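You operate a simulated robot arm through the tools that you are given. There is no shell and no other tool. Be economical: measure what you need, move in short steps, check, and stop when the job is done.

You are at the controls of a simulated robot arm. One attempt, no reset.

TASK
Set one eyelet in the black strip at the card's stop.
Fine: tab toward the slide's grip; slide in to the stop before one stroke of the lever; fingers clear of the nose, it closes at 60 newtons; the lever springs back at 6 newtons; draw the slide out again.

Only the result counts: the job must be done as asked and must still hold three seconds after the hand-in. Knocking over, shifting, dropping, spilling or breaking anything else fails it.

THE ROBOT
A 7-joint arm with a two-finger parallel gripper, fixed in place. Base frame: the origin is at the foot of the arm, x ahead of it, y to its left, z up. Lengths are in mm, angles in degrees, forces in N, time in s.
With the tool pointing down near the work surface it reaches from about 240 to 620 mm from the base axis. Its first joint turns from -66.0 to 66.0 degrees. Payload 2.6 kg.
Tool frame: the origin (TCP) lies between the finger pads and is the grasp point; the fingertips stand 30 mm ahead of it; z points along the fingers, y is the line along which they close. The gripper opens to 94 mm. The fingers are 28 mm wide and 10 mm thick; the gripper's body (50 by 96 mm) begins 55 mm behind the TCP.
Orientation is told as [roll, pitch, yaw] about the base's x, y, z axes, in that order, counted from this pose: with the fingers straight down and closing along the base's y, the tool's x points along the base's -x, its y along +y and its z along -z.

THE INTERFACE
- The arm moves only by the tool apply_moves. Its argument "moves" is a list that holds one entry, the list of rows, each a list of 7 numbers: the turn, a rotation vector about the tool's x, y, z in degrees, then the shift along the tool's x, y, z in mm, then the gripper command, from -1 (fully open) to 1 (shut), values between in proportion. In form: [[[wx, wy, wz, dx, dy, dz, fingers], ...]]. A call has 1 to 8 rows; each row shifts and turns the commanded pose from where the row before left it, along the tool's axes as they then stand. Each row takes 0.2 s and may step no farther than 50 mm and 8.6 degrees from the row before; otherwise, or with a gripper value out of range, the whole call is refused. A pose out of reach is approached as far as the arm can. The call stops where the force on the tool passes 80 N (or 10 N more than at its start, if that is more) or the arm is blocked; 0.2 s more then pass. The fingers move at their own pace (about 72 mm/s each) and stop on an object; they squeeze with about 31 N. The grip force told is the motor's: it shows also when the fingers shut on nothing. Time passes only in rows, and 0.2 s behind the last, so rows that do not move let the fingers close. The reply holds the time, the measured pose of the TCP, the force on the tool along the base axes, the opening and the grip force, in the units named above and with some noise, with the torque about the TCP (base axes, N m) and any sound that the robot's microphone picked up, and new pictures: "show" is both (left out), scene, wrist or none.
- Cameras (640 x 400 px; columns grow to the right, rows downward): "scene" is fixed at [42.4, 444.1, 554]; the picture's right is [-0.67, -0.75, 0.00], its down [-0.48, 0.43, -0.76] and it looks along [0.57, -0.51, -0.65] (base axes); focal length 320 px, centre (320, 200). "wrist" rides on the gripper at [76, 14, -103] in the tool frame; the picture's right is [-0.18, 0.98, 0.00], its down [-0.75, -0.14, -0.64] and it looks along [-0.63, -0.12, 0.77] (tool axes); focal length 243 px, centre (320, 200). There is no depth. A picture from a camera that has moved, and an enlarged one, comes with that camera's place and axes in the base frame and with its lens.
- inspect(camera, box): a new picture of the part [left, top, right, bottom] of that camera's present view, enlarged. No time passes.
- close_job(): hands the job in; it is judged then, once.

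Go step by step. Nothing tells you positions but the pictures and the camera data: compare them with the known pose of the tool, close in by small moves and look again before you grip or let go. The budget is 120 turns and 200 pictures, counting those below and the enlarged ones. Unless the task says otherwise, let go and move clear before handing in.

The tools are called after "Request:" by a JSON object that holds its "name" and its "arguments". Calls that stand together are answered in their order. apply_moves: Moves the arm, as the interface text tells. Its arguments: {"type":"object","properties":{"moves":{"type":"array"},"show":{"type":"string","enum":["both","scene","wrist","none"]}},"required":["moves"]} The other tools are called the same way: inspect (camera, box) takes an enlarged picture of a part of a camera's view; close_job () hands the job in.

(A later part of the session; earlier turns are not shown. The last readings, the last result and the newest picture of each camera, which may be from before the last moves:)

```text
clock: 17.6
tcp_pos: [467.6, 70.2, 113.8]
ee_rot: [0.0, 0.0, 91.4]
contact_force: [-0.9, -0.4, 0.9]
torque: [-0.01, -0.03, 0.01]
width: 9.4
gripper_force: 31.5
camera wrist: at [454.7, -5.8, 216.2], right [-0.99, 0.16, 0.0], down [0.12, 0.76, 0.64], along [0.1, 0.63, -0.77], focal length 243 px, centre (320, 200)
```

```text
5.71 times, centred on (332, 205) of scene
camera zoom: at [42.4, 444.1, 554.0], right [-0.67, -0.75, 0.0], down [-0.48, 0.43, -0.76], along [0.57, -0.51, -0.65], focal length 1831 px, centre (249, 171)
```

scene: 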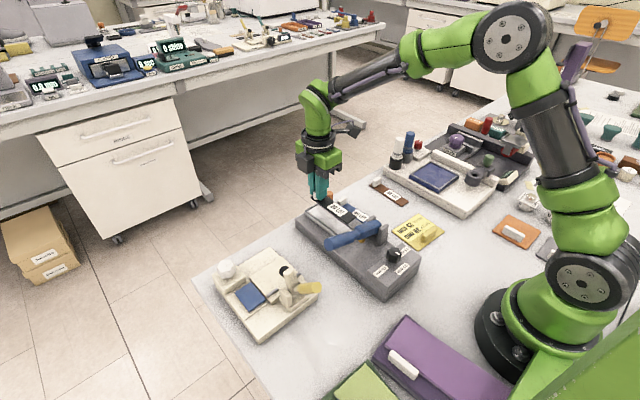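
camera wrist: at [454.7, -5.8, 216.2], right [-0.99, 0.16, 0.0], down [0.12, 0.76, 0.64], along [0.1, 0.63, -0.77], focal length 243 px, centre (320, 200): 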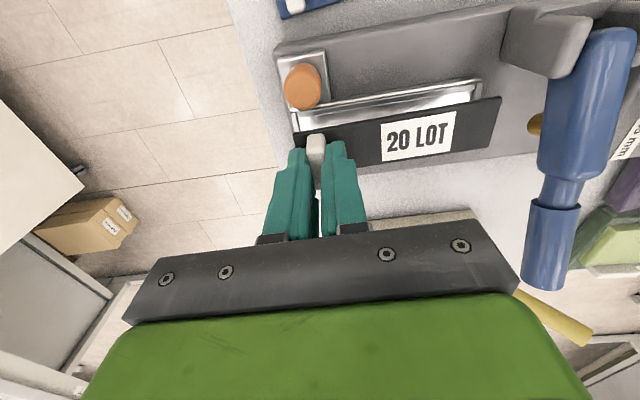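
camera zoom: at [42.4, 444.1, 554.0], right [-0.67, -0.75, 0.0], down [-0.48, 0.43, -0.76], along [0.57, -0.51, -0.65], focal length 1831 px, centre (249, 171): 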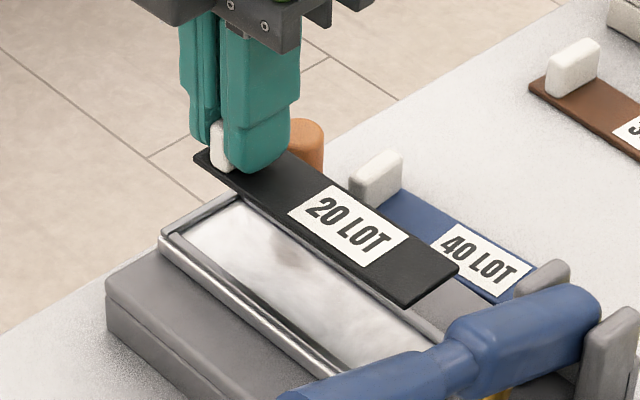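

Relative to the tray the strip must shift about +5.5 mm in y and -2 mm in x, and turn -0.5°. I apply that and come down to about 10 mm above the rails.

Request:
{"name": "apply_moves", "arguments": {"moves": [[[0, 0, 0.5, -5.5, 2, 0, 1], [0, 0, 0, 0, 0, 22, 1], [0, 0, 0, 0, 0, 0, 1]]], "show": "wrist"}}

Request:
{"name": "inspect", "arguments": {"camera": "wrist", "box": [270, 60, 530, 210]}}

Request:
{"name": "inspect", "arguments": {"camera": "scene", "box": [290, 190, 380, 250]}}

```text
clock: 18.4
tcp_pos: [463.7, 77.2, 90.1]
ee_rot: [0.0, 0.0, 91.0]
contact_force: [0.5, -0.7, 0.4]
torque: [-0.05, -0.01, -0.02]
width: 9.5
gripper_force: 30.9
camera wrist: at [451.5, 0.7, 193.4], right [-0.99, 0.17, 0.0], down [0.13, 0.76, 0.64], along [0.11, 0.63, -0.77], focal length 243 px, centre (320, 200)
```

wrist: 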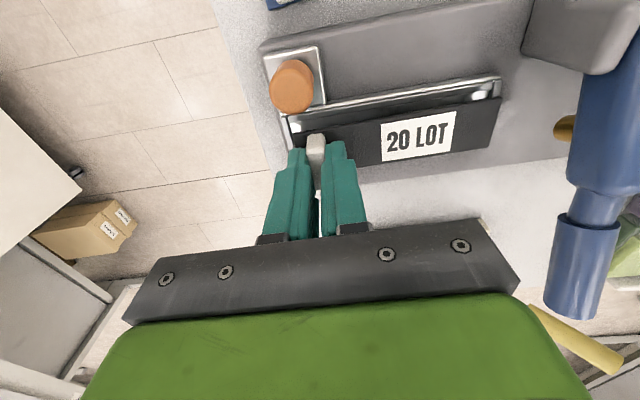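

```text
2.46 times, centred on (400, 135) of wrist
camera zoom: at [451.5, 0.7, 193.4], right [-0.99, 0.17, 0.0], down [0.13, 0.76, 0.64], along [0.11, 0.63, -0.77], focal length 597 px, centre (123, 360)
```

zoom: 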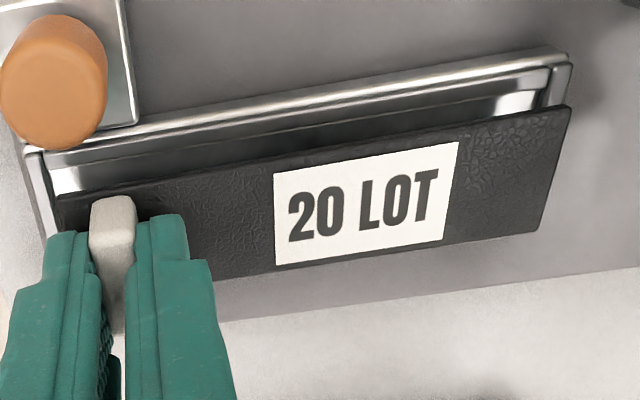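

```text
6.67 times, centred on (335, 220) of scene
camera zoom: at [42.4, 444.1, 554.0], right [-0.67, -0.75, 0.0], down [-0.48, 0.43, -0.76], along [0.57, -0.51, -0.65], focal length 2136 px, centre (220, 67)
```

zoom: 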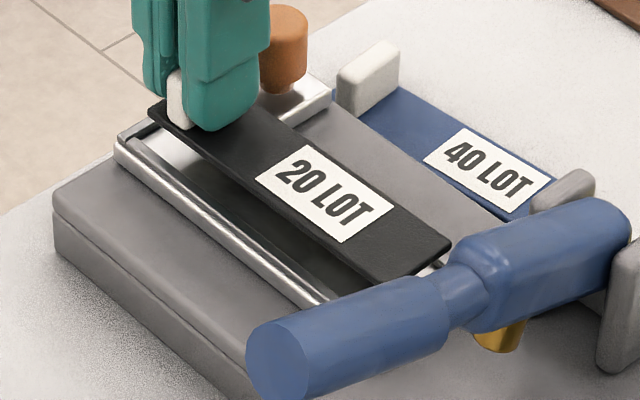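

The strip is nearly over the tray. I descend a further 7 mm to cut the parallax and compare again.

Request:
{"name": "apply_moves", "arguments": {"moves": [[[0, 0, 0, 0, 0, 7, 1], [0, 0, 0, 0, 0, 0, 1]]], "show": "none"}}

Request:
{"name": "inspect", "arguments": {"camera": "wrist", "box": [270, 60, 530, 210]}}

Request:
{"name": "inspect", "arguments": {"camera": "scene", "box": [300, 195, 375, 245]}}

```text
clock: 19.0
tcp_pos: [464.1, 77.2, 83.0]
ee_rot: [0.0, 0.0, 91.1]
contact_force: [0.6, 1.2, -0.3]
torque: [-0.02, 0.0, -0.01]
width: 9.5
gripper_force: 30.3
```

```text
2.46 times, centred on (400, 135) of wrist
camera zoom: at [451.2, 1.3, 186.5], right [-0.99, 0.17, 0.0], down [0.13, 0.76, 0.64], along [0.11, 0.63, -0.77], focal length 597 px, centre (123, 360)
```

zoom: 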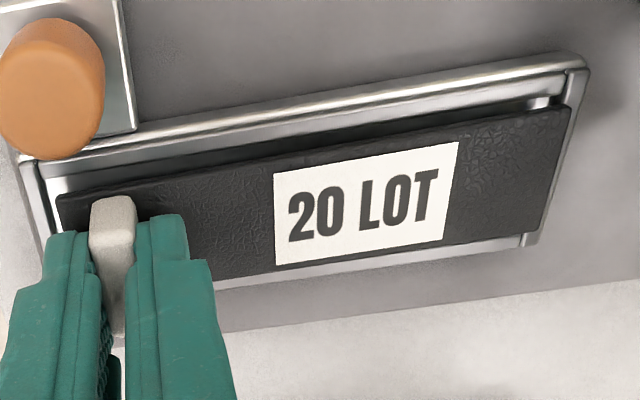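

```text
8.00 times, centred on (338, 220) of scene
camera zoom: at [42.4, 444.1, 554.0], right [-0.67, -0.75, 0.0], down [-0.48, 0.43, -0.76], along [0.57, -0.51, -0.65], focal length 2564 px, centre (180, 40)
```

zoom: 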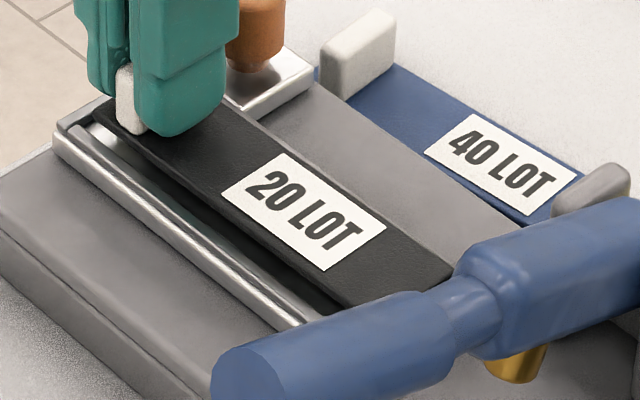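

The strip needs about +2.4 mm in x, -0.9 mm in y and a further -0.5° turn. Then I lower carefully.

Request:
{"name": "apply_moves", "arguments": {"moves": [[[0, 0, 0.5, 0.9, -2.4, 0, 1], [0, 0, 0, 0, 0, 3, 1], [0, 0, 0, 0, 0, 0, 1]]], "show": "none"}}

Request:
{"name": "inspect", "arguments": {"camera": "wrist", "box": [270, 60, 530, 210]}}

Request:
{"name": "inspect", "arguments": {"camera": "scene", "box": [300, 195, 375, 245]}}

```text
clock: 19.8
tcp_pos: [466.4, 74.6, 80.8]
ee_rot: [0.1, 0.0, 90.3]
contact_force: [-0.5, 0.3, -0.3]
torque: [0.0, 0.06, 0.0]
width: 9.3
gripper_force: 31.0
```

```text
2.46 times, centred on (400, 135) of wrist
camera zoom: at [452.6, -0.1, 183.9], right [-0.98, 0.18, 0.0], down [0.14, 0.75, 0.64], along [0.11, 0.63, -0.77], focal length 597 px, centre (123, 360)
```

zoom: 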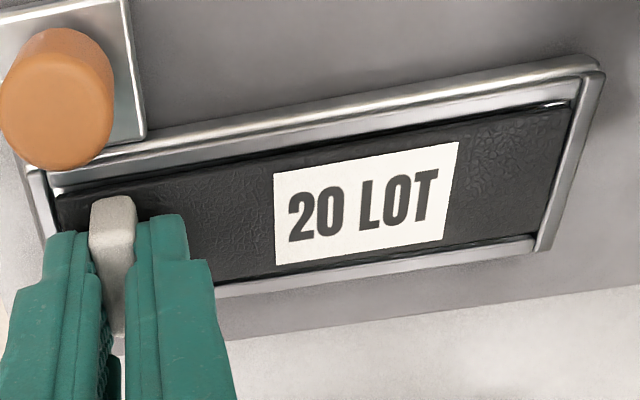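

```text
8.00 times, centred on (338, 220) of scene
camera zoom: at [42.4, 444.1, 554.0], right [-0.67, -0.75, 0.0], down [-0.48, 0.43, -0.76], along [0.57, -0.51, -0.65], focal length 2564 px, centre (180, 40)
```

zoom: 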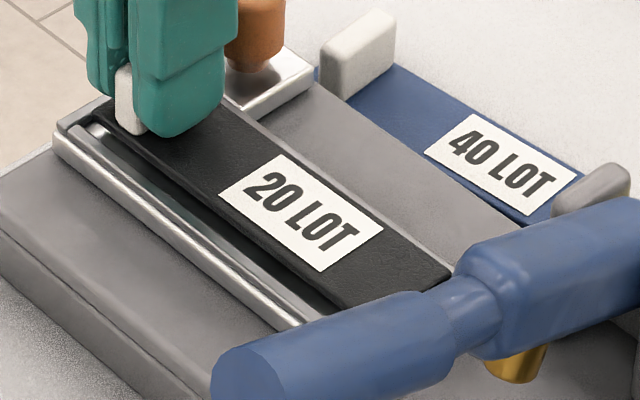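

Centred between the rails as far as I can see. I nudge x +0.7 mm and lower in small steps, watching the force.

Request:
{"name": "apply_moves", "arguments": {"moves": [[[0, 0, 0, 0, -0.7, 2, 1], [0, 0, 0, 0, 0, 1, 1]]], "show": "none"}}

Request:
{"name": "apply_moves", "arguments": {"moves": [[[0, 0, 0, 0, 0, 1, 1], [0, 0, 0, 0, 0, 0.5, 1]]], "show": "none"}}

Request:
{"name": "inspect", "arguments": {"camera": "wrist", "box": [270, 60, 530, 210]}}

Request:
{"name": "inspect", "arguments": {"camera": "scene", "box": [300, 195, 375, 245]}}

```text
clock: 20.4
tcp_pos: [466.0, 75.3, 78.0]
ee_rot: [0.0, 0.0, 90.4]
contact_force: [1.3, 0.7, 0.7]
torque: [-0.02, 0.02, -0.08]
width: 9.4
gripper_force: 31.0
```

```text
clock: 21.0
tcp_pos: [464.2, 75.5, 76.0]
ee_rot: [-0.1, 0.0, 90.5]
contact_force: [0.7, -0.8, 5.3]
torque: [-0.02, 0.04, -0.05]
width: 9.3
gripper_force: 31.3
```

```text
2.46 times, centred on (400, 135) of wrist
camera zoom: at [452.0, 0.2, 180.3], right [-0.98, 0.18, 0.0], down [0.13, 0.75, 0.64], along [0.11, 0.63, -0.77], focal length 597 px, centre (123, 360)
```

zoom: 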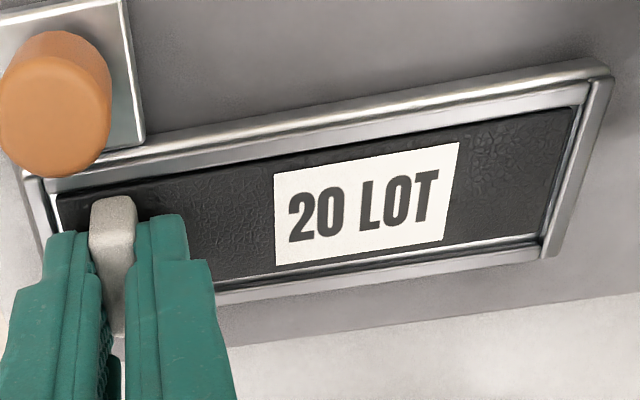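

```text
8.00 times, centred on (338, 220) of scene
camera zoom: at [42.4, 444.1, 554.0], right [-0.67, -0.75, 0.0], down [-0.48, 0.43, -0.76], along [0.57, -0.51, -0.65], focal length 2564 px, centre (180, 40)
```

zoom: 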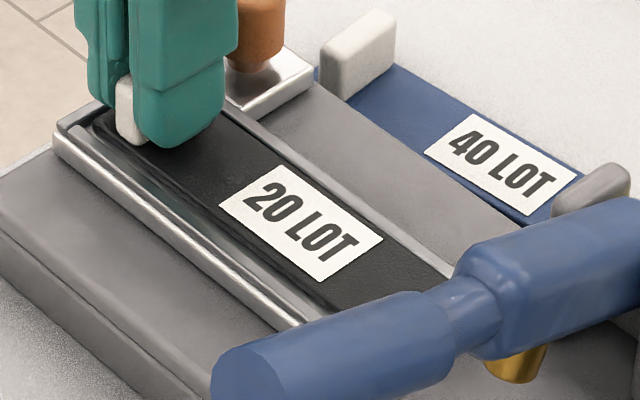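

Request:
{"name": "apply_moves", "arguments": {"moves": [[[0, 0, 0, 0, -0.3, 1, 1], [0, 0, 0, 0, 0, 0, 1]]], "show": "none"}}

Request:
{"name": "inspect", "arguments": {"camera": "wrist", "box": [420, 80, 530, 180]}}

Request:
{"name": "inspect", "arguments": {"camera": "scene", "box": [300, 200, 345, 230]}}

```text
clock: 21.6
tcp_pos: [467.0, 76.7, 76.1]
ee_rot: [-0.2, 0.0, 90.3]
contact_force: [-8.5, -1.0, 27.1]
torque: [-0.06, 0.33, -0.01]
width: 9.4
gripper_force: 31.5
```

```text
4.00 times, centred on (475, 130) of wrist
camera zoom: at [452.6, 0.2, 179.7], right [-0.98, 0.18, 0.0], down [0.13, 0.75, 0.64], along [0.12, 0.63, -0.77], focal length 970 px, centre (-300, 480)
```

zoom: 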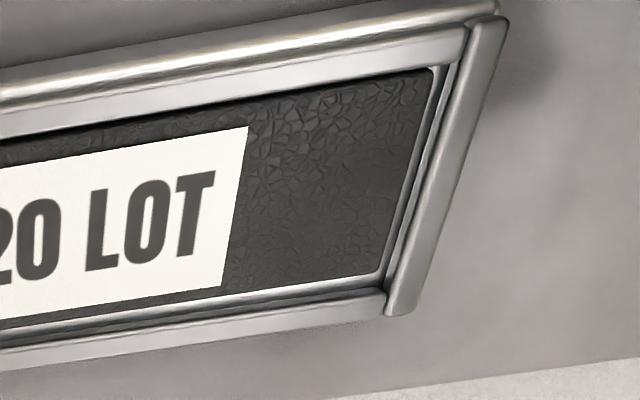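

```text
13.33 times, centred on (322, 215) of scene
camera zoom: at [42.3, 444.1, 554.0], right [-0.67, -0.75, 0.0], down [-0.48, 0.43, -0.76], along [0.57, -0.51, -0.65], focal length 4273 px, centre (287, 0)
```

zoom: 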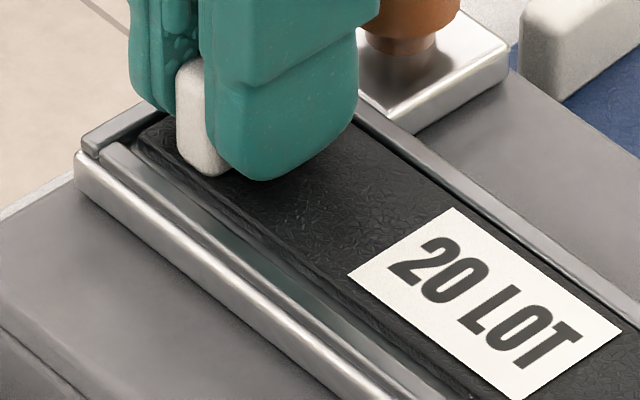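

The strip rests in the tray within the rails. I relieve the pressure, release and rise.

Request:
{"name": "apply_moves", "arguments": {"moves": [[[0, 0, 0, 0, 0, -0.9, 1], [0, 0, 0, 0, 0, 0, 0.5], [0, 0, 0, 0, 0, 0, 0.3], [0, 0, 0, 0, 0, -10, 0.3], [0, 0, 0, 0, 0, -40, 0.3]]], "show": "wrist"}}

Request:
{"name": "inspect", "arguments": {"camera": "wrist", "box": [270, 50, 530, 200]}}

Request:
{"name": "inspect", "arguments": {"camera": "scene", "box": [290, 180, 380, 240]}}

```text
clock: 22.8
tcp_pos: [465.2, 74.5, 125.2]
ee_rot: [0.0, -0.1, 90.3]
contact_force: [0.4, 0.6, 1.1]
torque: [-0.01, 0.04, -0.03]
width: 33.0
gripper_force: 0.1
camera wrist: at [451.4, -0.9, 228.1], right [-0.98, 0.18, 0.0], down [0.14, 0.75, 0.64], along [0.11, 0.63, -0.77], focal length 243 px, centre (320, 200)
```

wrist: 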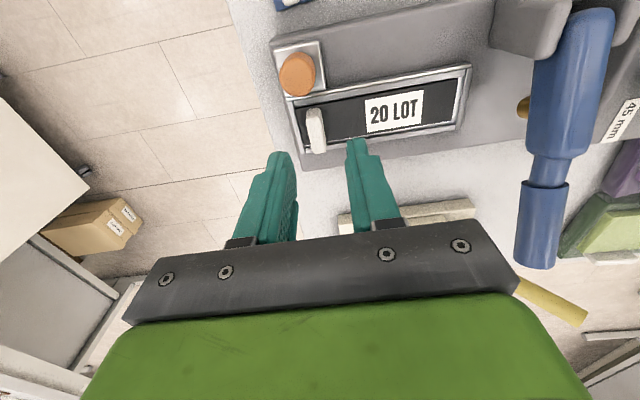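

```text
2.46 times, centred on (400, 125) of wrist
camera zoom: at [451.4, -0.9, 228.1], right [-0.98, 0.18, 0.0], down [0.14, 0.75, 0.64], along [0.11, 0.63, -0.77], focal length 597 px, centre (123, 385)
```

zoom: 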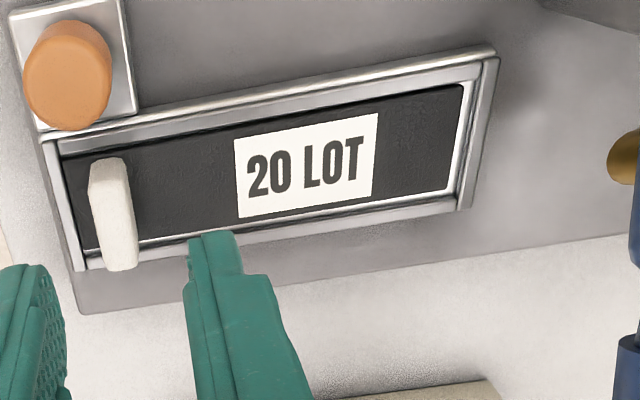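

```text
6.67 times, centred on (335, 210) of scene
camera zoom: at [42.4, 444.1, 554.0], right [-0.67, -0.75, 0.0], down [-0.48, 0.43, -0.76], along [0.57, -0.51, -0.65], focal length 2136 px, centre (220, 133)
```

zoom: 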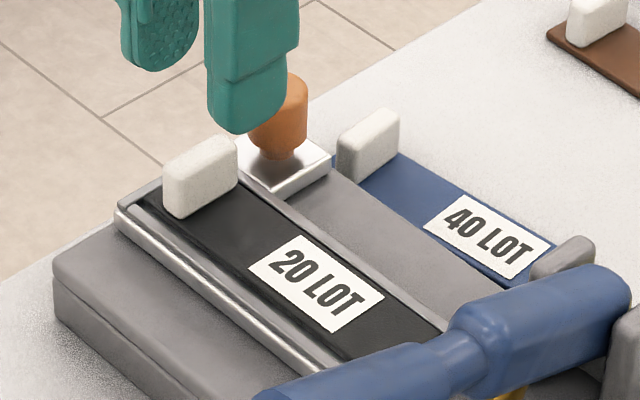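

The strip is seated in the tray with the tab at the grip end. Next I go above the orange slide grip (about (471, 33), top near z 75).

Request:
{"name": "apply_moves", "arguments": {"moves": [[[0, 0, 0, 20, -3, 0, -0.277], [0, 0, 0, 21, -3, 0, -0.277], [0, 0, 0, 0, 0, 0, -0.277]]]}}

Request:
{"name": "inspect", "arguments": {"camera": "wrist", "box": [240, 70, 420, 190]}}

Request:
{"name": "inspect", "arguments": {"camera": "scene", "box": [290, 160, 380, 220]}}

```text
clock: 23.6
tcp_pos: [471.9, 31.8, 125.5]
ee_rot: [0.0, 0.0, 90.4]
contact_force: [0.7, -0.2, -0.7]
torque: [-0.03, 0.01, -0.02]
width: 60.3
gripper_force: 0.1
camera wrist: at [458.9, -43.5, 228.9], right [-0.98, 0.18, 0.0], down [0.14, 0.75, 0.64], along [0.11, 0.63, -0.77], focal length 243 px, centre (320, 200)
```

scene: 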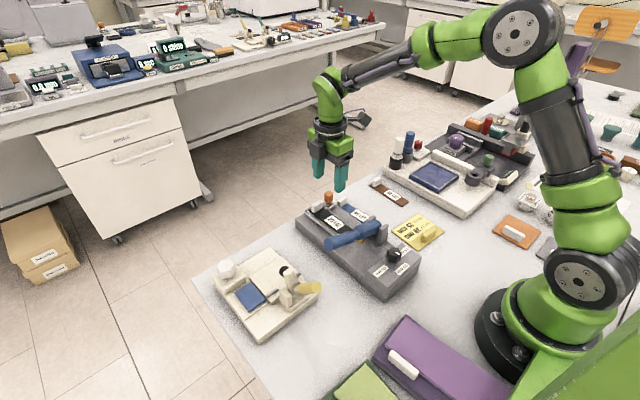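
wrist: 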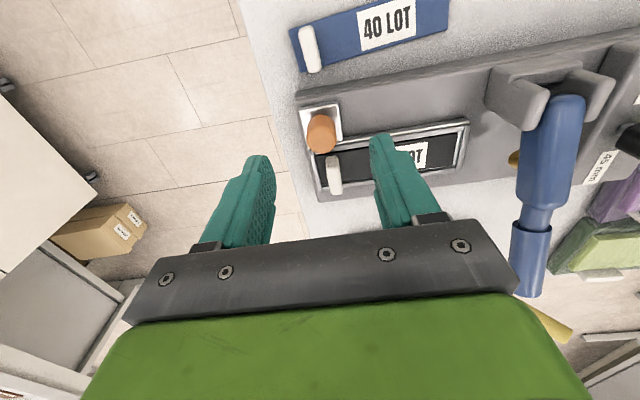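

```text
3.33 times, centred on (330, 130) of wrist
camera zoom: at [458.9, -43.5, 228.9], right [-0.98, 0.18, 0.0], down [0.14, 0.75, 0.64], along [0.11, 0.63, -0.77], focal length 809 px, centre (287, 433)
```

zoom: 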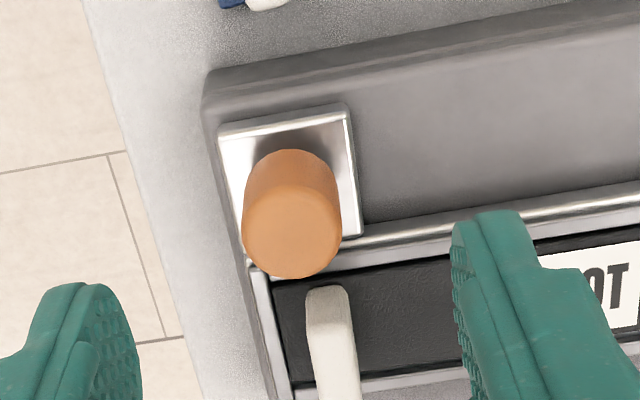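

```text
6.67 times, centred on (335, 190) of scene
camera zoom: at [42.4, 444.1, 554.0], right [-0.67, -0.75, 0.0], down [-0.48, 0.43, -0.76], along [0.57, -0.51, -0.65], focal length 2136 px, centre (220, 267)
```

zoom: 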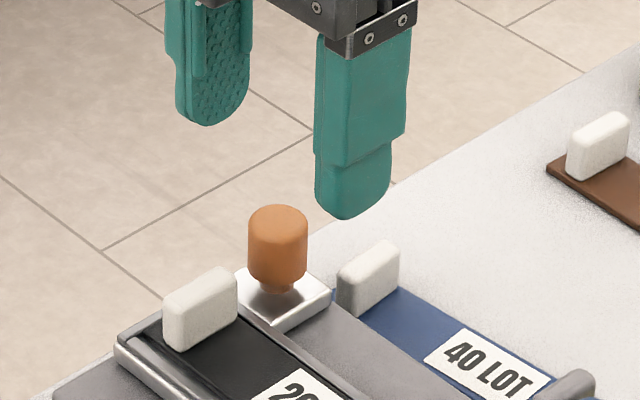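

Knob is under the TCP. Lower so the pads span it, then close.

Request:
{"name": "apply_moves", "arguments": {"moves": [[[0, 0, 0, 0.5, 0, 20, -0.277], [0, 0, 0, 0, 0, 19, -0.277], [0, 0, 0, 0, 0, 0, 1], [0, 0, 0, 0, 0, 0, 1], [0, 0, 0, 0, 0, 0, 1]]], "show": "wrist"}}

Request:
{"name": "inspect", "arguments": {"camera": "scene", "box": [290, 170, 380, 230]}}

```text
clock: 24.8
tcp_pos: [471.7, 32.9, 86.0]
ee_rot: [0.1, 0.0, 90.3]
contact_force: [-3.5, -0.5, 0.4]
torque: [-0.12, 0.07, -0.03]
width: 21.2
gripper_force: 45.1
camera wrist: at [458.1, -42.5, 189.0], right [-0.98, 0.18, 0.0], down [0.14, 0.75, 0.64], along [0.11, 0.63, -0.77], focal length 243 px, centre (320, 200)
```

wrist: 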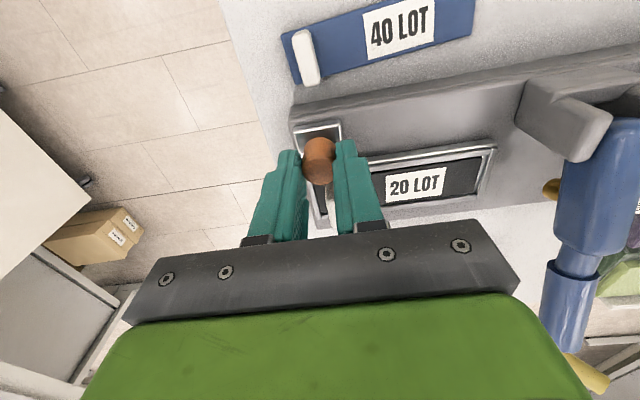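

```text
6.67 times, centred on (335, 200) of scene
camera zoom: at [42.4, 444.1, 554.0], right [-0.67, -0.75, 0.0], down [-0.48, 0.43, -0.76], along [0.57, -0.51, -0.65], focal length 2136 px, centre (220, 200)
```

zoom: 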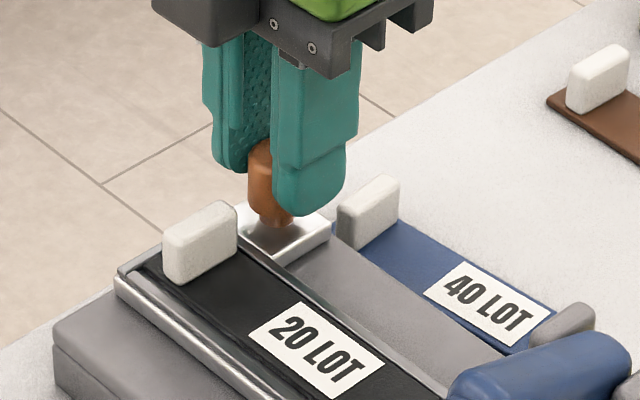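

Gripped. I slide it in (-x) in steps.

Request:
{"name": "apply_moves", "arguments": {"moves": [[[0, 0, 0, 0, 5, 0, 1], [0, 0, 0, 0, 5, 0, 1], [0, 0, 0, 0, 5, 0, 1]]], "show": "wrist"}}

```text
clock: 25.6
tcp_pos: [455.6, 32.8, 85.8]
ee_rot: [0.2, 0.1, 90.4]
contact_force: [0.4, -7.1, -16.9]
torque: [0.42, 0.09, 0.03]
width: 21.1
gripper_force: 44.4
camera wrist: at [442.6, -42.2, 189.2], right [-0.98, 0.18, 0.0], down [0.14, 0.76, 0.64], along [0.11, 0.63, -0.77], focal length 243 px, centre (320, 200)
```

wrist: 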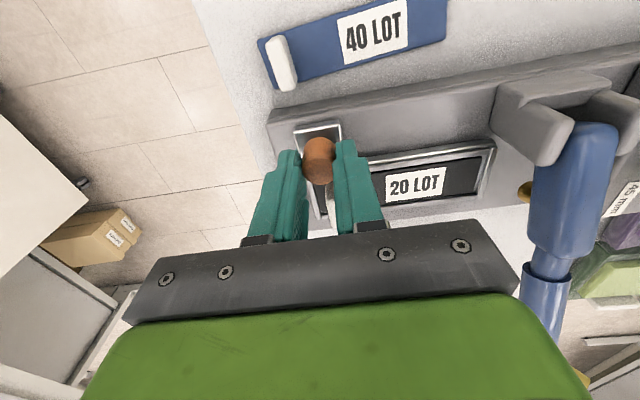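

Request:
{"name": "apply_moves", "arguments": {"moves": [[[0, 0, 0, 0.3, 5, 0.5, 1], [0, 0, 0, 0, 5, 0, 1], [0, 0, 0, 0, 5, 0, 1], [0, 0, 0, 0, 5, 0, 1]]], "show": "wrist"}}

```text
clock: 26.6
tcp_pos: [439.5, 32.4, 85.9]
ee_rot: [-0.1, 0.1, 90.5]
contact_force: [0.9, -8.9, 0.5]
torque: [-1.08, -0.05, 0.06]
width: 21.0
gripper_force: 44.8
camera wrist: at [424.8, -42.3, 189.2], right [-0.98, 0.18, 0.0], down [0.13, 0.76, 0.64], along [0.11, 0.63, -0.77], focal length 243 px, centre (320, 200)
```

wrist: 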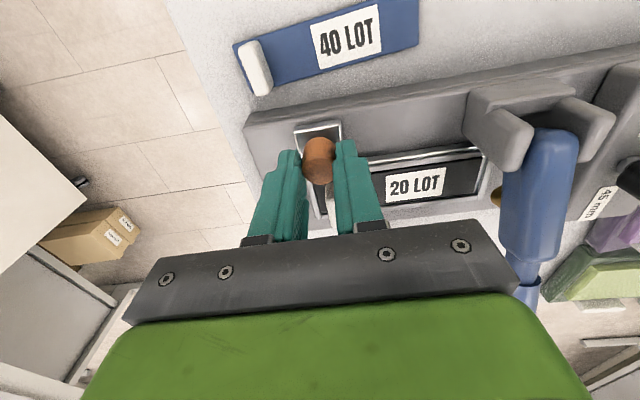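

Request:
{"name": "apply_moves", "arguments": {"moves": [[[0, 0, 0, 0.3, 5, 0, 1], [0, 0, 0, 0, 4, 0, 1], [0, 0, 0, 0, 4, 0, 1]]], "show": "wrist"}}

```text
clock: 27.4
tcp_pos: [424.1, 31.9, 85.6]
ee_rot: [0.1, 0.0, 90.5]
contact_force: [0.9, -6.8, 1.7]
torque: [-1.08, -0.02, 0.13]
width: 20.8
gripper_force: 45.6
camera wrist: at [410.3, -42.5, 189.1], right [-0.98, 0.18, 0.0], down [0.13, 0.75, 0.64], along [0.11, 0.63, -0.77], focal length 243 px, centre (320, 200)
```

wrist: 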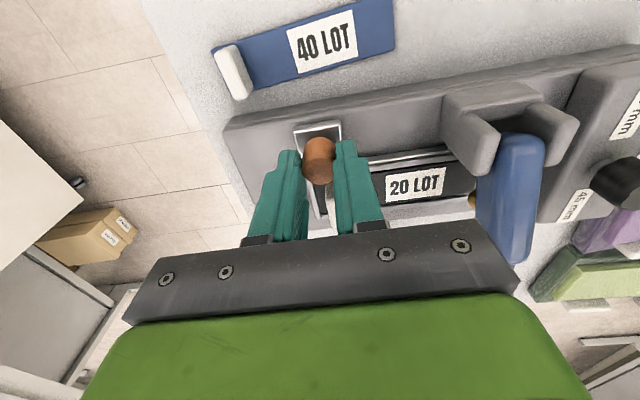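

Request:
{"name": "apply_moves", "arguments": {"moves": [[[0, 0, 0, 0.5, 4, 0, 1], [0, 0, 0, 0, 3, 0, 1], [0, 0, 0, 0, 3, 0, 1]]], "show": "wrist"}}

Request:
{"name": "inspect", "arguments": {"camera": "scene", "box": [300, 180, 420, 260]}}

```text
clock: 28.2
tcp_pos: [413.9, 32.5, 84.3]
ee_rot: [0.2, -0.1, 90.4]
contact_force: [0.4, -6.6, -4.5]
torque: [0.4, 0.06, 0.04]
width: 20.9
gripper_force: 45.2
camera wrist: at [399.7, -42.5, 189.1], right [-0.98, 0.18, 0.0], down [0.14, 0.75, 0.64], along [0.11, 0.63, -0.77], focal length 243 px, centre (320, 200)
```

wrist: 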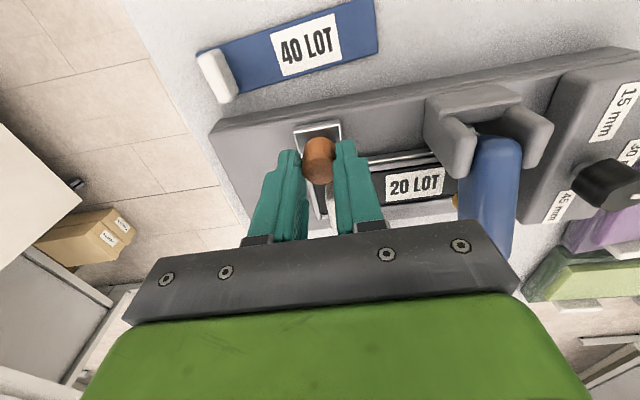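

```text
5.00 times, centred on (360, 220) of scene
camera zoom: at [42.5, 444.1, 554.0], right [-0.67, -0.75, 0.0], down [-0.48, 0.43, -0.76], along [0.57, -0.51, -0.65], focal length 1602 px, centre (120, 100)
```

zoom: 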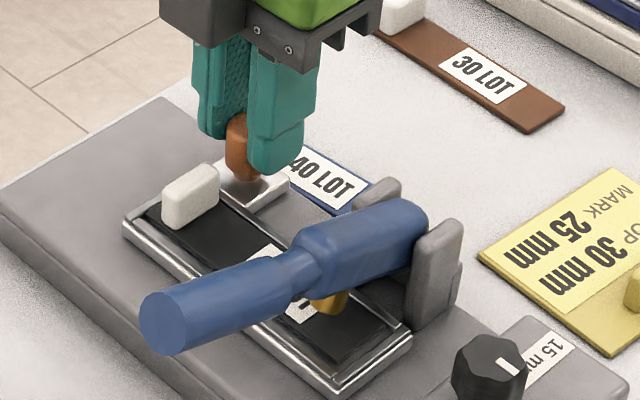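

The tray has passed under the nose; more travel remains. I continue in smaller steps until it meets the stop.

Request:
{"name": "apply_moves", "arguments": {"moves": [[[0, 0, 0, 0.4, 2, 0, 1], [0, 0, 0, 0, 2, 0, 1], [0, 0, 0, 0, 2, 0, 1]]], "show": "none"}}

Request:
{"name": "apply_moves", "arguments": {"moves": [[[0, 0, 0, 0, 1.5, 0, 1], [0, 0, 0, 0, 1.5, 0, 1]]], "show": "none"}}

Request:
{"name": "apply_moves", "arguments": {"moves": [[[0, 0, 0, 0, 1.5, 0, 1], [0, 0, 0, 0, 1.5, 0, 1]]], "show": "scene"}}

```text
clock: 29.0
tcp_pos: [408.4, 33.3, 86.4]
ee_rot: [0.0, -0.1, 90.5]
contact_force: [0.6, 2.1, -7.7]
torque: [0.24, -0.09, 0.09]
width: 21.0
gripper_force: 44.8
```

```text
clock: 29.6
tcp_pos: [404.7, 33.1, 86.1]
ee_rot: [0.1, -0.2, 90.5]
contact_force: [0.3, 7.9, -8.2]
torque: [-0.36, 0.03, -0.1]
width: 20.9
gripper_force: 45.1
```

```text
clock: 30.2
tcp_pos: [403.8, 34.3, 86.5]
ee_rot: [-0.1, -0.1, 90.6]
contact_force: [16.5, 12.2, -24.5]
torque: [0.67, -0.39, -0.08]
width: 20.9
gripper_force: 44.9
```

scene: 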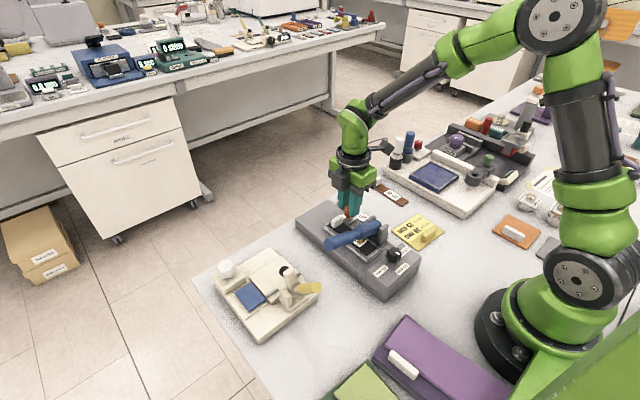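

Resistance along x appeared. One more small push to confirm the stop.

Request:
{"name": "apply_moves", "arguments": {"moves": [[[0, 0, 0, -0.8, 1.0, 0.5, 1], [0, 0, 0, 0, 0, 0, 1]]], "show": "wrist"}}

Request:
{"name": "inspect", "arguments": {"camera": "scene", "box": [300, 190, 420, 270]}}

```text
clock: 30.8
tcp_pos: [402.4, 33.4, 85.2]
ee_rot: [-0.5, 0.0, 90.6]
contact_force: [26.6, 10.5, -23.9]
torque: [0.76, -0.69, -0.08]
width: 21.1
gripper_force: 45.1
camera wrist: at [388.9, -42.5, 189.3], right [-0.98, 0.17, -0.01], down [0.13, 0.76, 0.64], along [0.12, 0.63, -0.77], focal length 243 px, centre (320, 200)
```

wrist: 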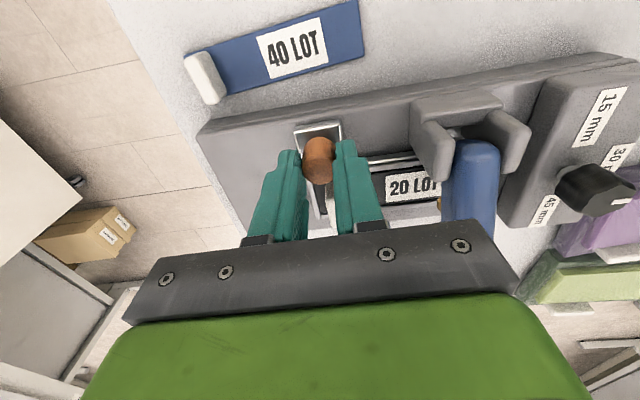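

```text
5.00 times, centred on (360, 230) of scene
camera zoom: at [42.6, 444.1, 554.0], right [-0.67, -0.75, 0.0], down [-0.49, 0.43, -0.76], along [0.57, -0.51, -0.65], focal length 1602 px, centre (120, 50)
```

zoom: 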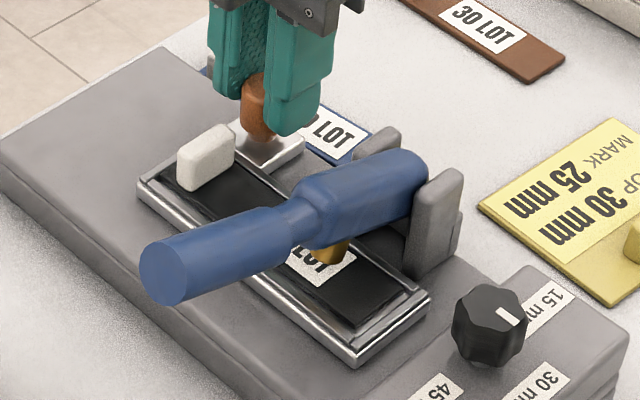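

The slide stands at the stop (force rises, no movement). I open the fingers and rise.

Request:
{"name": "apply_moves", "arguments": {"moves": [[[0, 0, 0, 0, -0.4, 0, 1], [0, 0, 0, 0, 0, 0, -0.1], [0, 0, 0, 0, 0, 0, -0.1], [0, 0, 0, 0, 0, -30, -0.1], [0, 0, 0, 0, 0, -40, -0.1]]], "show": "wrist"}}

Request:
{"name": "inspect", "arguments": {"camera": "wrist", "box": [260, 50, 640, 290]}}

Request:
{"name": "inspect", "arguments": {"camera": "scene", "box": [300, 190, 420, 270]}}

```text
clock: 32.0
tcp_pos: [400.2, 33.3, 158.1]
ee_rot: [0.1, 0.0, 90.5]
contact_force: [1.4, 1.1, -0.1]
torque: [-0.01, -0.01, -0.03]
width: 51.7
gripper_force: 0.1
camera wrist: at [386.0, -41.9, 261.2], right [-0.98, 0.18, 0.0], down [0.14, 0.75, 0.64], along [0.11, 0.63, -0.77], focal length 243 px, centre (320, 200)
```

wrist: 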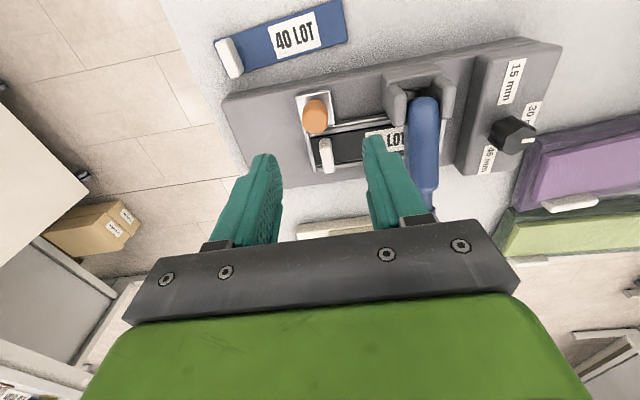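

```text
1.67 times, centred on (450, 170) of wrist
camera zoom: at [386.0, -41.9, 261.2], right [-0.98, 0.18, 0.0], down [0.14, 0.75, 0.64], along [0.11, 0.63, -0.77], focal length 404 px, centre (103, 250)
```

zoom: 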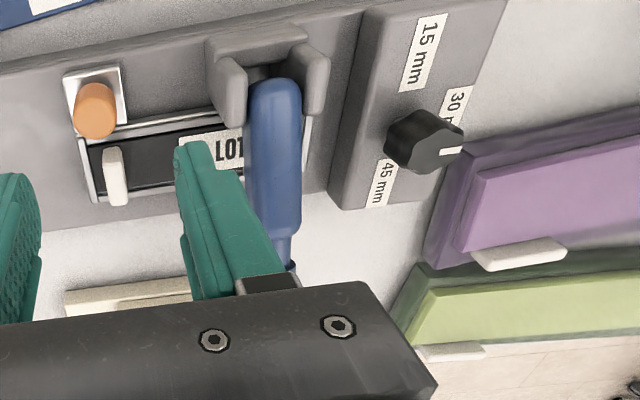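

```text
5.00 times, centred on (360, 230) of scene
camera zoom: at [42.4, 444.1, 554.0], right [-0.67, -0.75, 0.0], down [-0.48, 0.43, -0.76], along [0.57, -0.51, -0.65], focal length 1602 px, centre (120, 50)
```

zoom: 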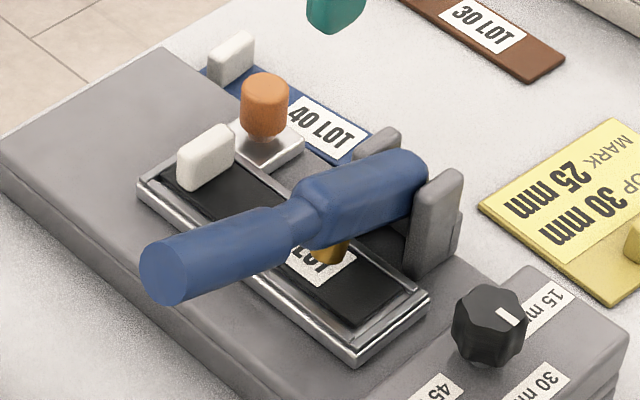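

The slide stayed at the stop and the fingers are clear. Now I shut the fingers and move above the lever's handle end (about (322, 160), top near z 127).

Request:
{"name": "apply_moves", "arguments": {"moves": [[[0, 0, 0, 0, 0, -35, 1], [0, 0, 0, -40, 25, 0, 1], [0, 0, 0, -40, 25, 0, 1], [0, 0, 0, -44, 24, 0, 1], [0, 0, 0, 0, 0, 0, 1]]]}}

Request:
{"name": "inspect", "arguments": {"camera": "wrist", "box": [240, 60, 420, 180]}}

Request:
{"name": "inspect", "arguments": {"camera": "scene", "box": [270, 150, 420, 270]}}

```text
refused: row 4 steps farther than a row can; nothing moved
```

```text
3.33 times, centred on (330, 120) of wrist
camera zoom: at [386.0, -41.9, 261.2], right [-0.98, 0.18, 0.0], down [0.14, 0.75, 0.64], along [0.11, 0.63, -0.77], focal length 809 px, centre (287, 467)
```

zoom: 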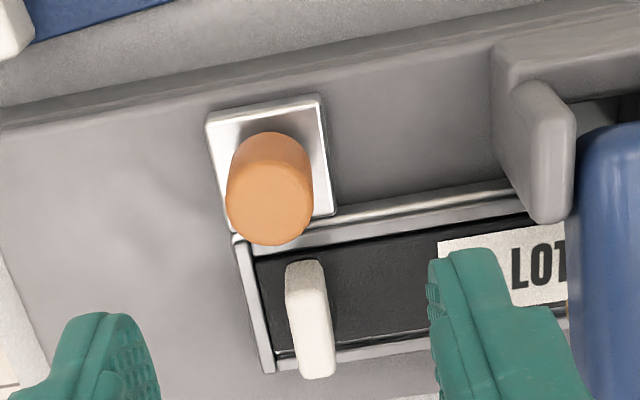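

```text
3.33 times, centred on (345, 210) of scene
camera zoom: at [42.4, 444.1, 554.0], right [-0.67, -0.75, 0.0], down [-0.48, 0.43, -0.76], along [0.57, -0.51, -0.65], focal length 1068 px, centre (237, 167)
```

zoom: 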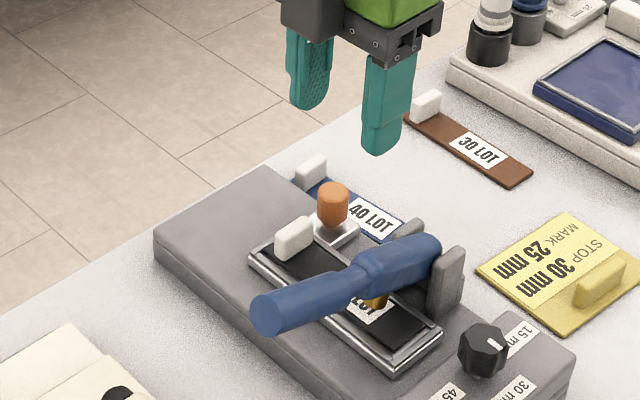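

The call was refused because one row was too long; I repeat with shorter rows toward the handle end.

Request:
{"name": "apply_moves", "arguments": {"moves": [[[0, 0, 0, 0, 0, -35, 1], [0, 0, 0, -40, 25, 0, 1], [0, 0, 0, -42, 26, 0, 1], [0, 0, 0, -42, 25, 0, 1], [0, 0, 0, 0, 0, 0, 1]]]}}

Request:
{"name": "inspect", "arguments": {"camera": "wrist", "box": [240, 60, 420, 180]}}

Request:
{"name": "inspect", "arguments": {"camera": "scene", "box": [270, 150, 420, 270]}}

```text
clock: 33.2
tcp_pos: [324.0, 156.3, 193.5]
ee_rot: [0.0, -0.1, 90.4]
contact_force: [1.2, 0.4, 0.2]
torque: [-0.01, 0.03, 0.02]
width: 0.0
gripper_force: 31.1
camera wrist: at [310.7, 80.8, 297.2], right [-0.98, 0.18, 0.0], down [0.14, 0.75, 0.64], along [0.11, 0.63, -0.77], focal length 243 px, centre (320, 200)
```

scene: 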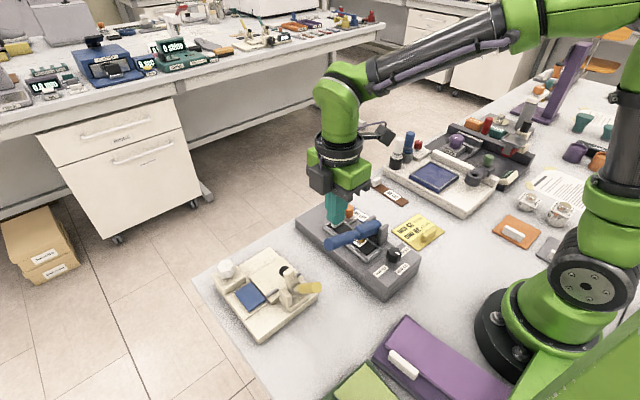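
wrist: 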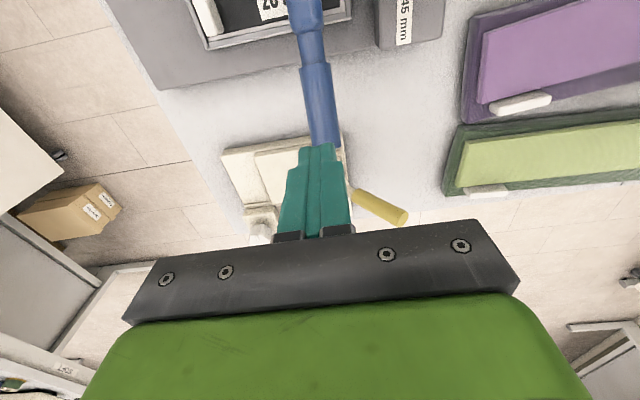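

```text
3.33 times, centred on (330, 120) of wrist
camera zoom: at [310.7, 80.8, 297.2], right [-0.98, 0.18, 0.0], down [0.14, 0.75, 0.64], along [0.11, 0.63, -0.77], focal length 809 px, centre (287, 467)
```

zoom: 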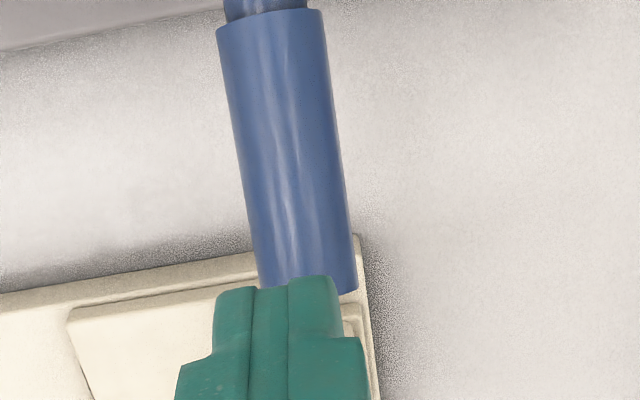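

```text
3.33 times, centred on (345, 210) of scene
camera zoom: at [42.4, 444.1, 554.0], right [-0.67, -0.75, 0.0], down [-0.48, 0.43, -0.76], along [0.57, -0.51, -0.65], focal length 1068 px, centre (237, 167)
```

zoom: 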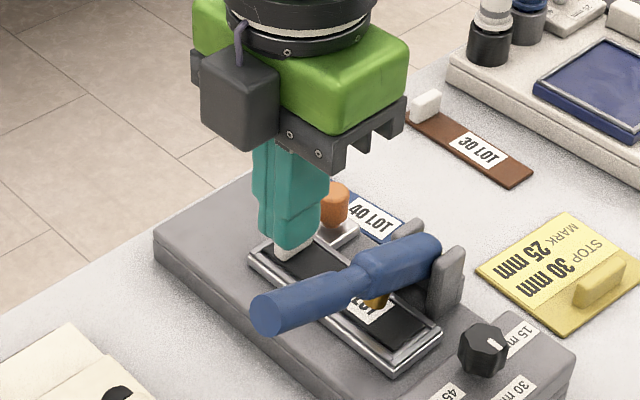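

The handle's axis is at x about 322 and it ends near y 170. I centre over it and come down to just above.

Request:
{"name": "apply_moves", "arguments": {"moves": [[[0, 0, 0, 3, 1.7, 20, 1], [0, 0, 0, 0, 0, 8, 1], [0, 0, 0, 0, 0, 0, 1]]]}}

Request:
{"name": "inspect", "arguments": {"camera": "scene", "box": [290, 190, 390, 270]}}

Request:
{"name": "inspect", "arguments": {"camera": "wrist", "box": [240, 60, 420, 180]}}

```text
clock: 34.0
tcp_pos: [322.1, 153.6, 163.8]
ee_rot: [0.0, 0.0, 90.6]
contact_force: [0.0, -0.1, -0.7]
torque: [0.04, -0.02, 0.0]
width: 0.0
gripper_force: 31.1
camera wrist: at [309.1, 78.5, 266.9], right [-0.98, 0.18, 0.0], down [0.14, 0.75, 0.64], along [0.11, 0.63, -0.77], focal length 243 px, centre (320, 200)
```

scene: 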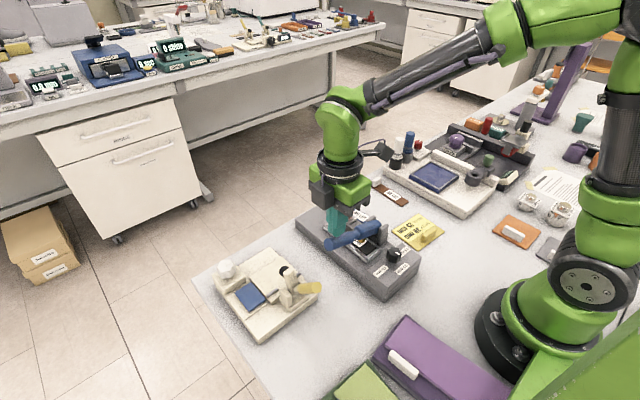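
wrist: 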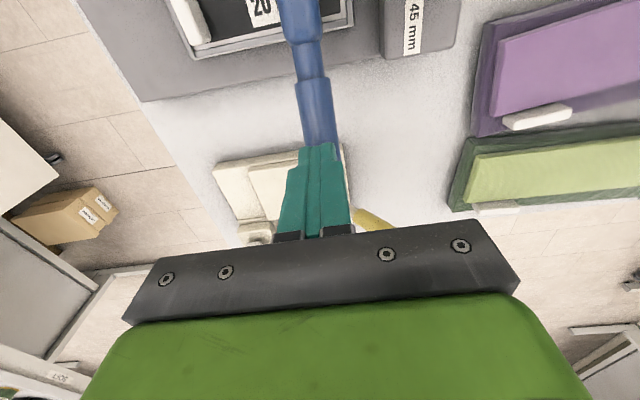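

```text
5.00 times, centred on (340, 230) of scene
camera zoom: at [42.4, 444.1, 554.0], right [-0.67, -0.75, 0.0], down [-0.48, 0.43, -0.76], along [0.57, -0.51, -0.65], focal length 1602 px, centre (220, 50)
```

zoom: 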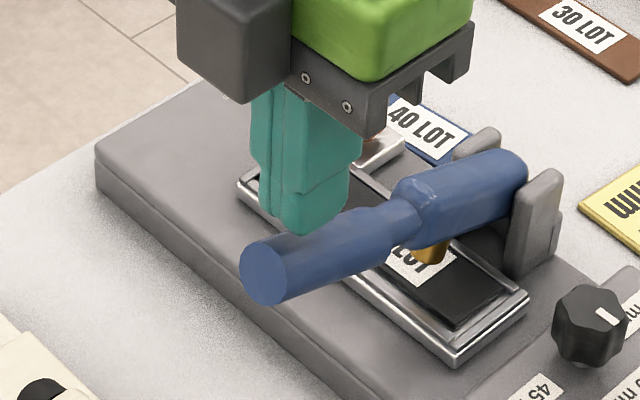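

```text
3.33 times, centred on (330, 120) of wrist
camera zoom: at [309.1, 78.5, 266.9], right [-0.98, 0.18, 0.0], down [0.14, 0.75, 0.64], along [0.11, 0.63, -0.77], focal length 809 px, centre (287, 467)
```

zoom: 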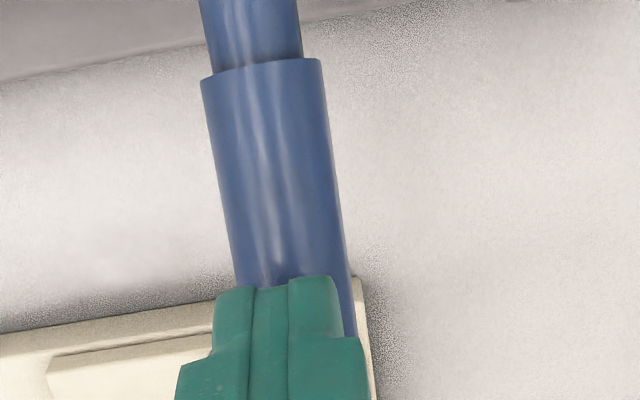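

Well aligned. I press down gradually, watching the force.

Request:
{"name": "apply_moves", "arguments": {"moves": [[[0, 0, 0, 0, 1, 4, 1], [0, 0, 0, 0, 0, 4, 1], [0, 0, 0, 0, 0, 4, 1]]], "show": "none"}}

Request:
{"name": "apply_moves", "arguments": {"moves": [[[0, 0, 0, 0, 0, 4, 1], [0, 0, 0, 0, 0, 4, 1]]], "show": "none"}}

Request:
{"name": "inspect", "arguments": {"camera": "scene", "box": [290, 190, 390, 270]}}

```text
clock: 34.8
tcp_pos: [323.4, 153.9, 149.3]
ee_rot: [-0.1, 0.0, 90.5]
contact_force: [0.4, 1.0, 2.5]
torque: [0.04, -0.01, -0.01]
width: 0.0
gripper_force: 31.1
```

```text
clock: 35.4
tcp_pos: [322.9, 154.3, 144.2]
ee_rot: [0.0, 0.0, 90.3]
contact_force: [-0.1, 0.2, 3.1]
torque: [0.06, -0.03, -0.01]
width: 0.0
gripper_force: 31.1
```

```text
5.00 times, centred on (340, 230) of scene
camera zoom: at [42.4, 444.1, 554.0], right [-0.67, -0.75, 0.0], down [-0.48, 0.43, -0.76], along [0.57, -0.51, -0.65], focal length 1602 px, centre (220, 50)
```

zoom: 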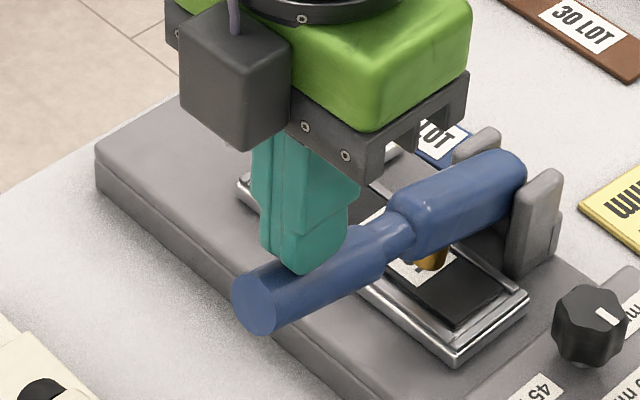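

The lever follows with about 3 N. I keep pressing.

Request:
{"name": "apply_moves", "arguments": {"moves": [[[0, 0, 0, 0, 0, 4, 1], [0, 0, 0, 0, 0, 4, 1], [0, 0, 0, 0, 0, 4, 1]]], "show": "none"}}

Request:
{"name": "apply_moves", "arguments": {"moves": [[[0, 0, 0, 0, 0, 4, 1], [0, 0, 0, 0, 0, 4, 1]]], "show": "none"}}

Request:
{"name": "inspect", "arguments": {"camera": "scene", "box": [290, 190, 390, 270]}}

```text
clock: 36.2
tcp_pos: [321.5, 153.8, 130.3]
ee_rot: [0.0, 0.0, 90.5]
contact_force: [-0.3, 1.3, 4.3]
torque: [0.03, 0.02, -0.02]
width: 0.0
gripper_force: 30.8
```

```text
clock: 36.8
tcp_pos: [321.9, 154.3, 121.0]
ee_rot: [0.1, -0.1, 90.3]
contact_force: [0.6, 0.7, 4.0]
torque: [0.06, -0.01, -0.01]
width: 0.0
gripper_force: 30.9
```

```text
5.00 times, centred on (340, 230) of scene
camera zoom: at [42.4, 444.1, 554.0], right [-0.67, -0.75, 0.0], down [-0.48, 0.43, -0.76], along [0.57, -0.51, -0.65], focal length 1602 px, centre (220, 50)
```

zoom: 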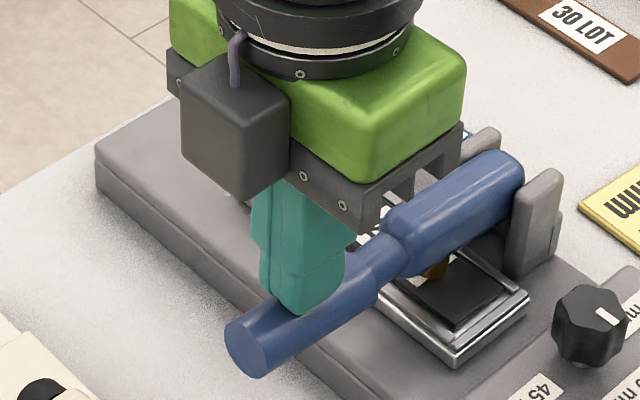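

Request:
{"name": "apply_moves", "arguments": {"moves": [[[0, 0, 0, 0, 0, 3, 1], [0, 0, 0, 0, 0, 3, 1]]], "show": "none"}}

Request:
{"name": "apply_moves", "arguments": {"moves": [[[0, 0, 0, 0, 0, 3, 1], [0, 0, 0, 0, 0, 2, 1]]], "show": "none"}}

Request:
{"name": "inspect", "arguments": {"camera": "scene", "box": [290, 190, 390, 270]}}

```text
clock: 37.4
tcp_pos: [321.3, 152.4, 115.4]
ee_rot: [0.0, 0.0, 90.5]
contact_force: [0.6, 2.7, 4.3]
torque: [0.1, 0.0, 0.01]
width: 0.2
gripper_force: 31.4
```

```text
clock: 38.0
tcp_pos: [321.6, 152.6, 111.3]
ee_rot: [0.2, 0.0, 90.4]
contact_force: [-2.1, -0.2, 4.4]
torque: [0.04, 0.06, 0.01]
width: 0.0
gripper_force: 31.2
```

```text
5.00 times, centred on (340, 230) of scene
camera zoom: at [42.4, 444.1, 554.0], right [-0.67, -0.75, 0.0], down [-0.48, 0.43, -0.76], along [0.57, -0.51, -0.65], focal length 1602 px, centre (220, 50)
```

zoom: 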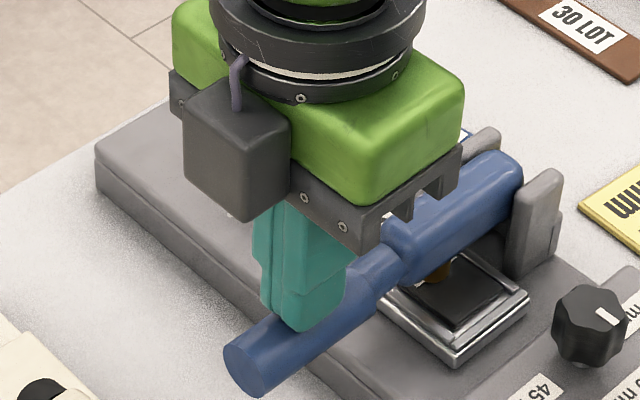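

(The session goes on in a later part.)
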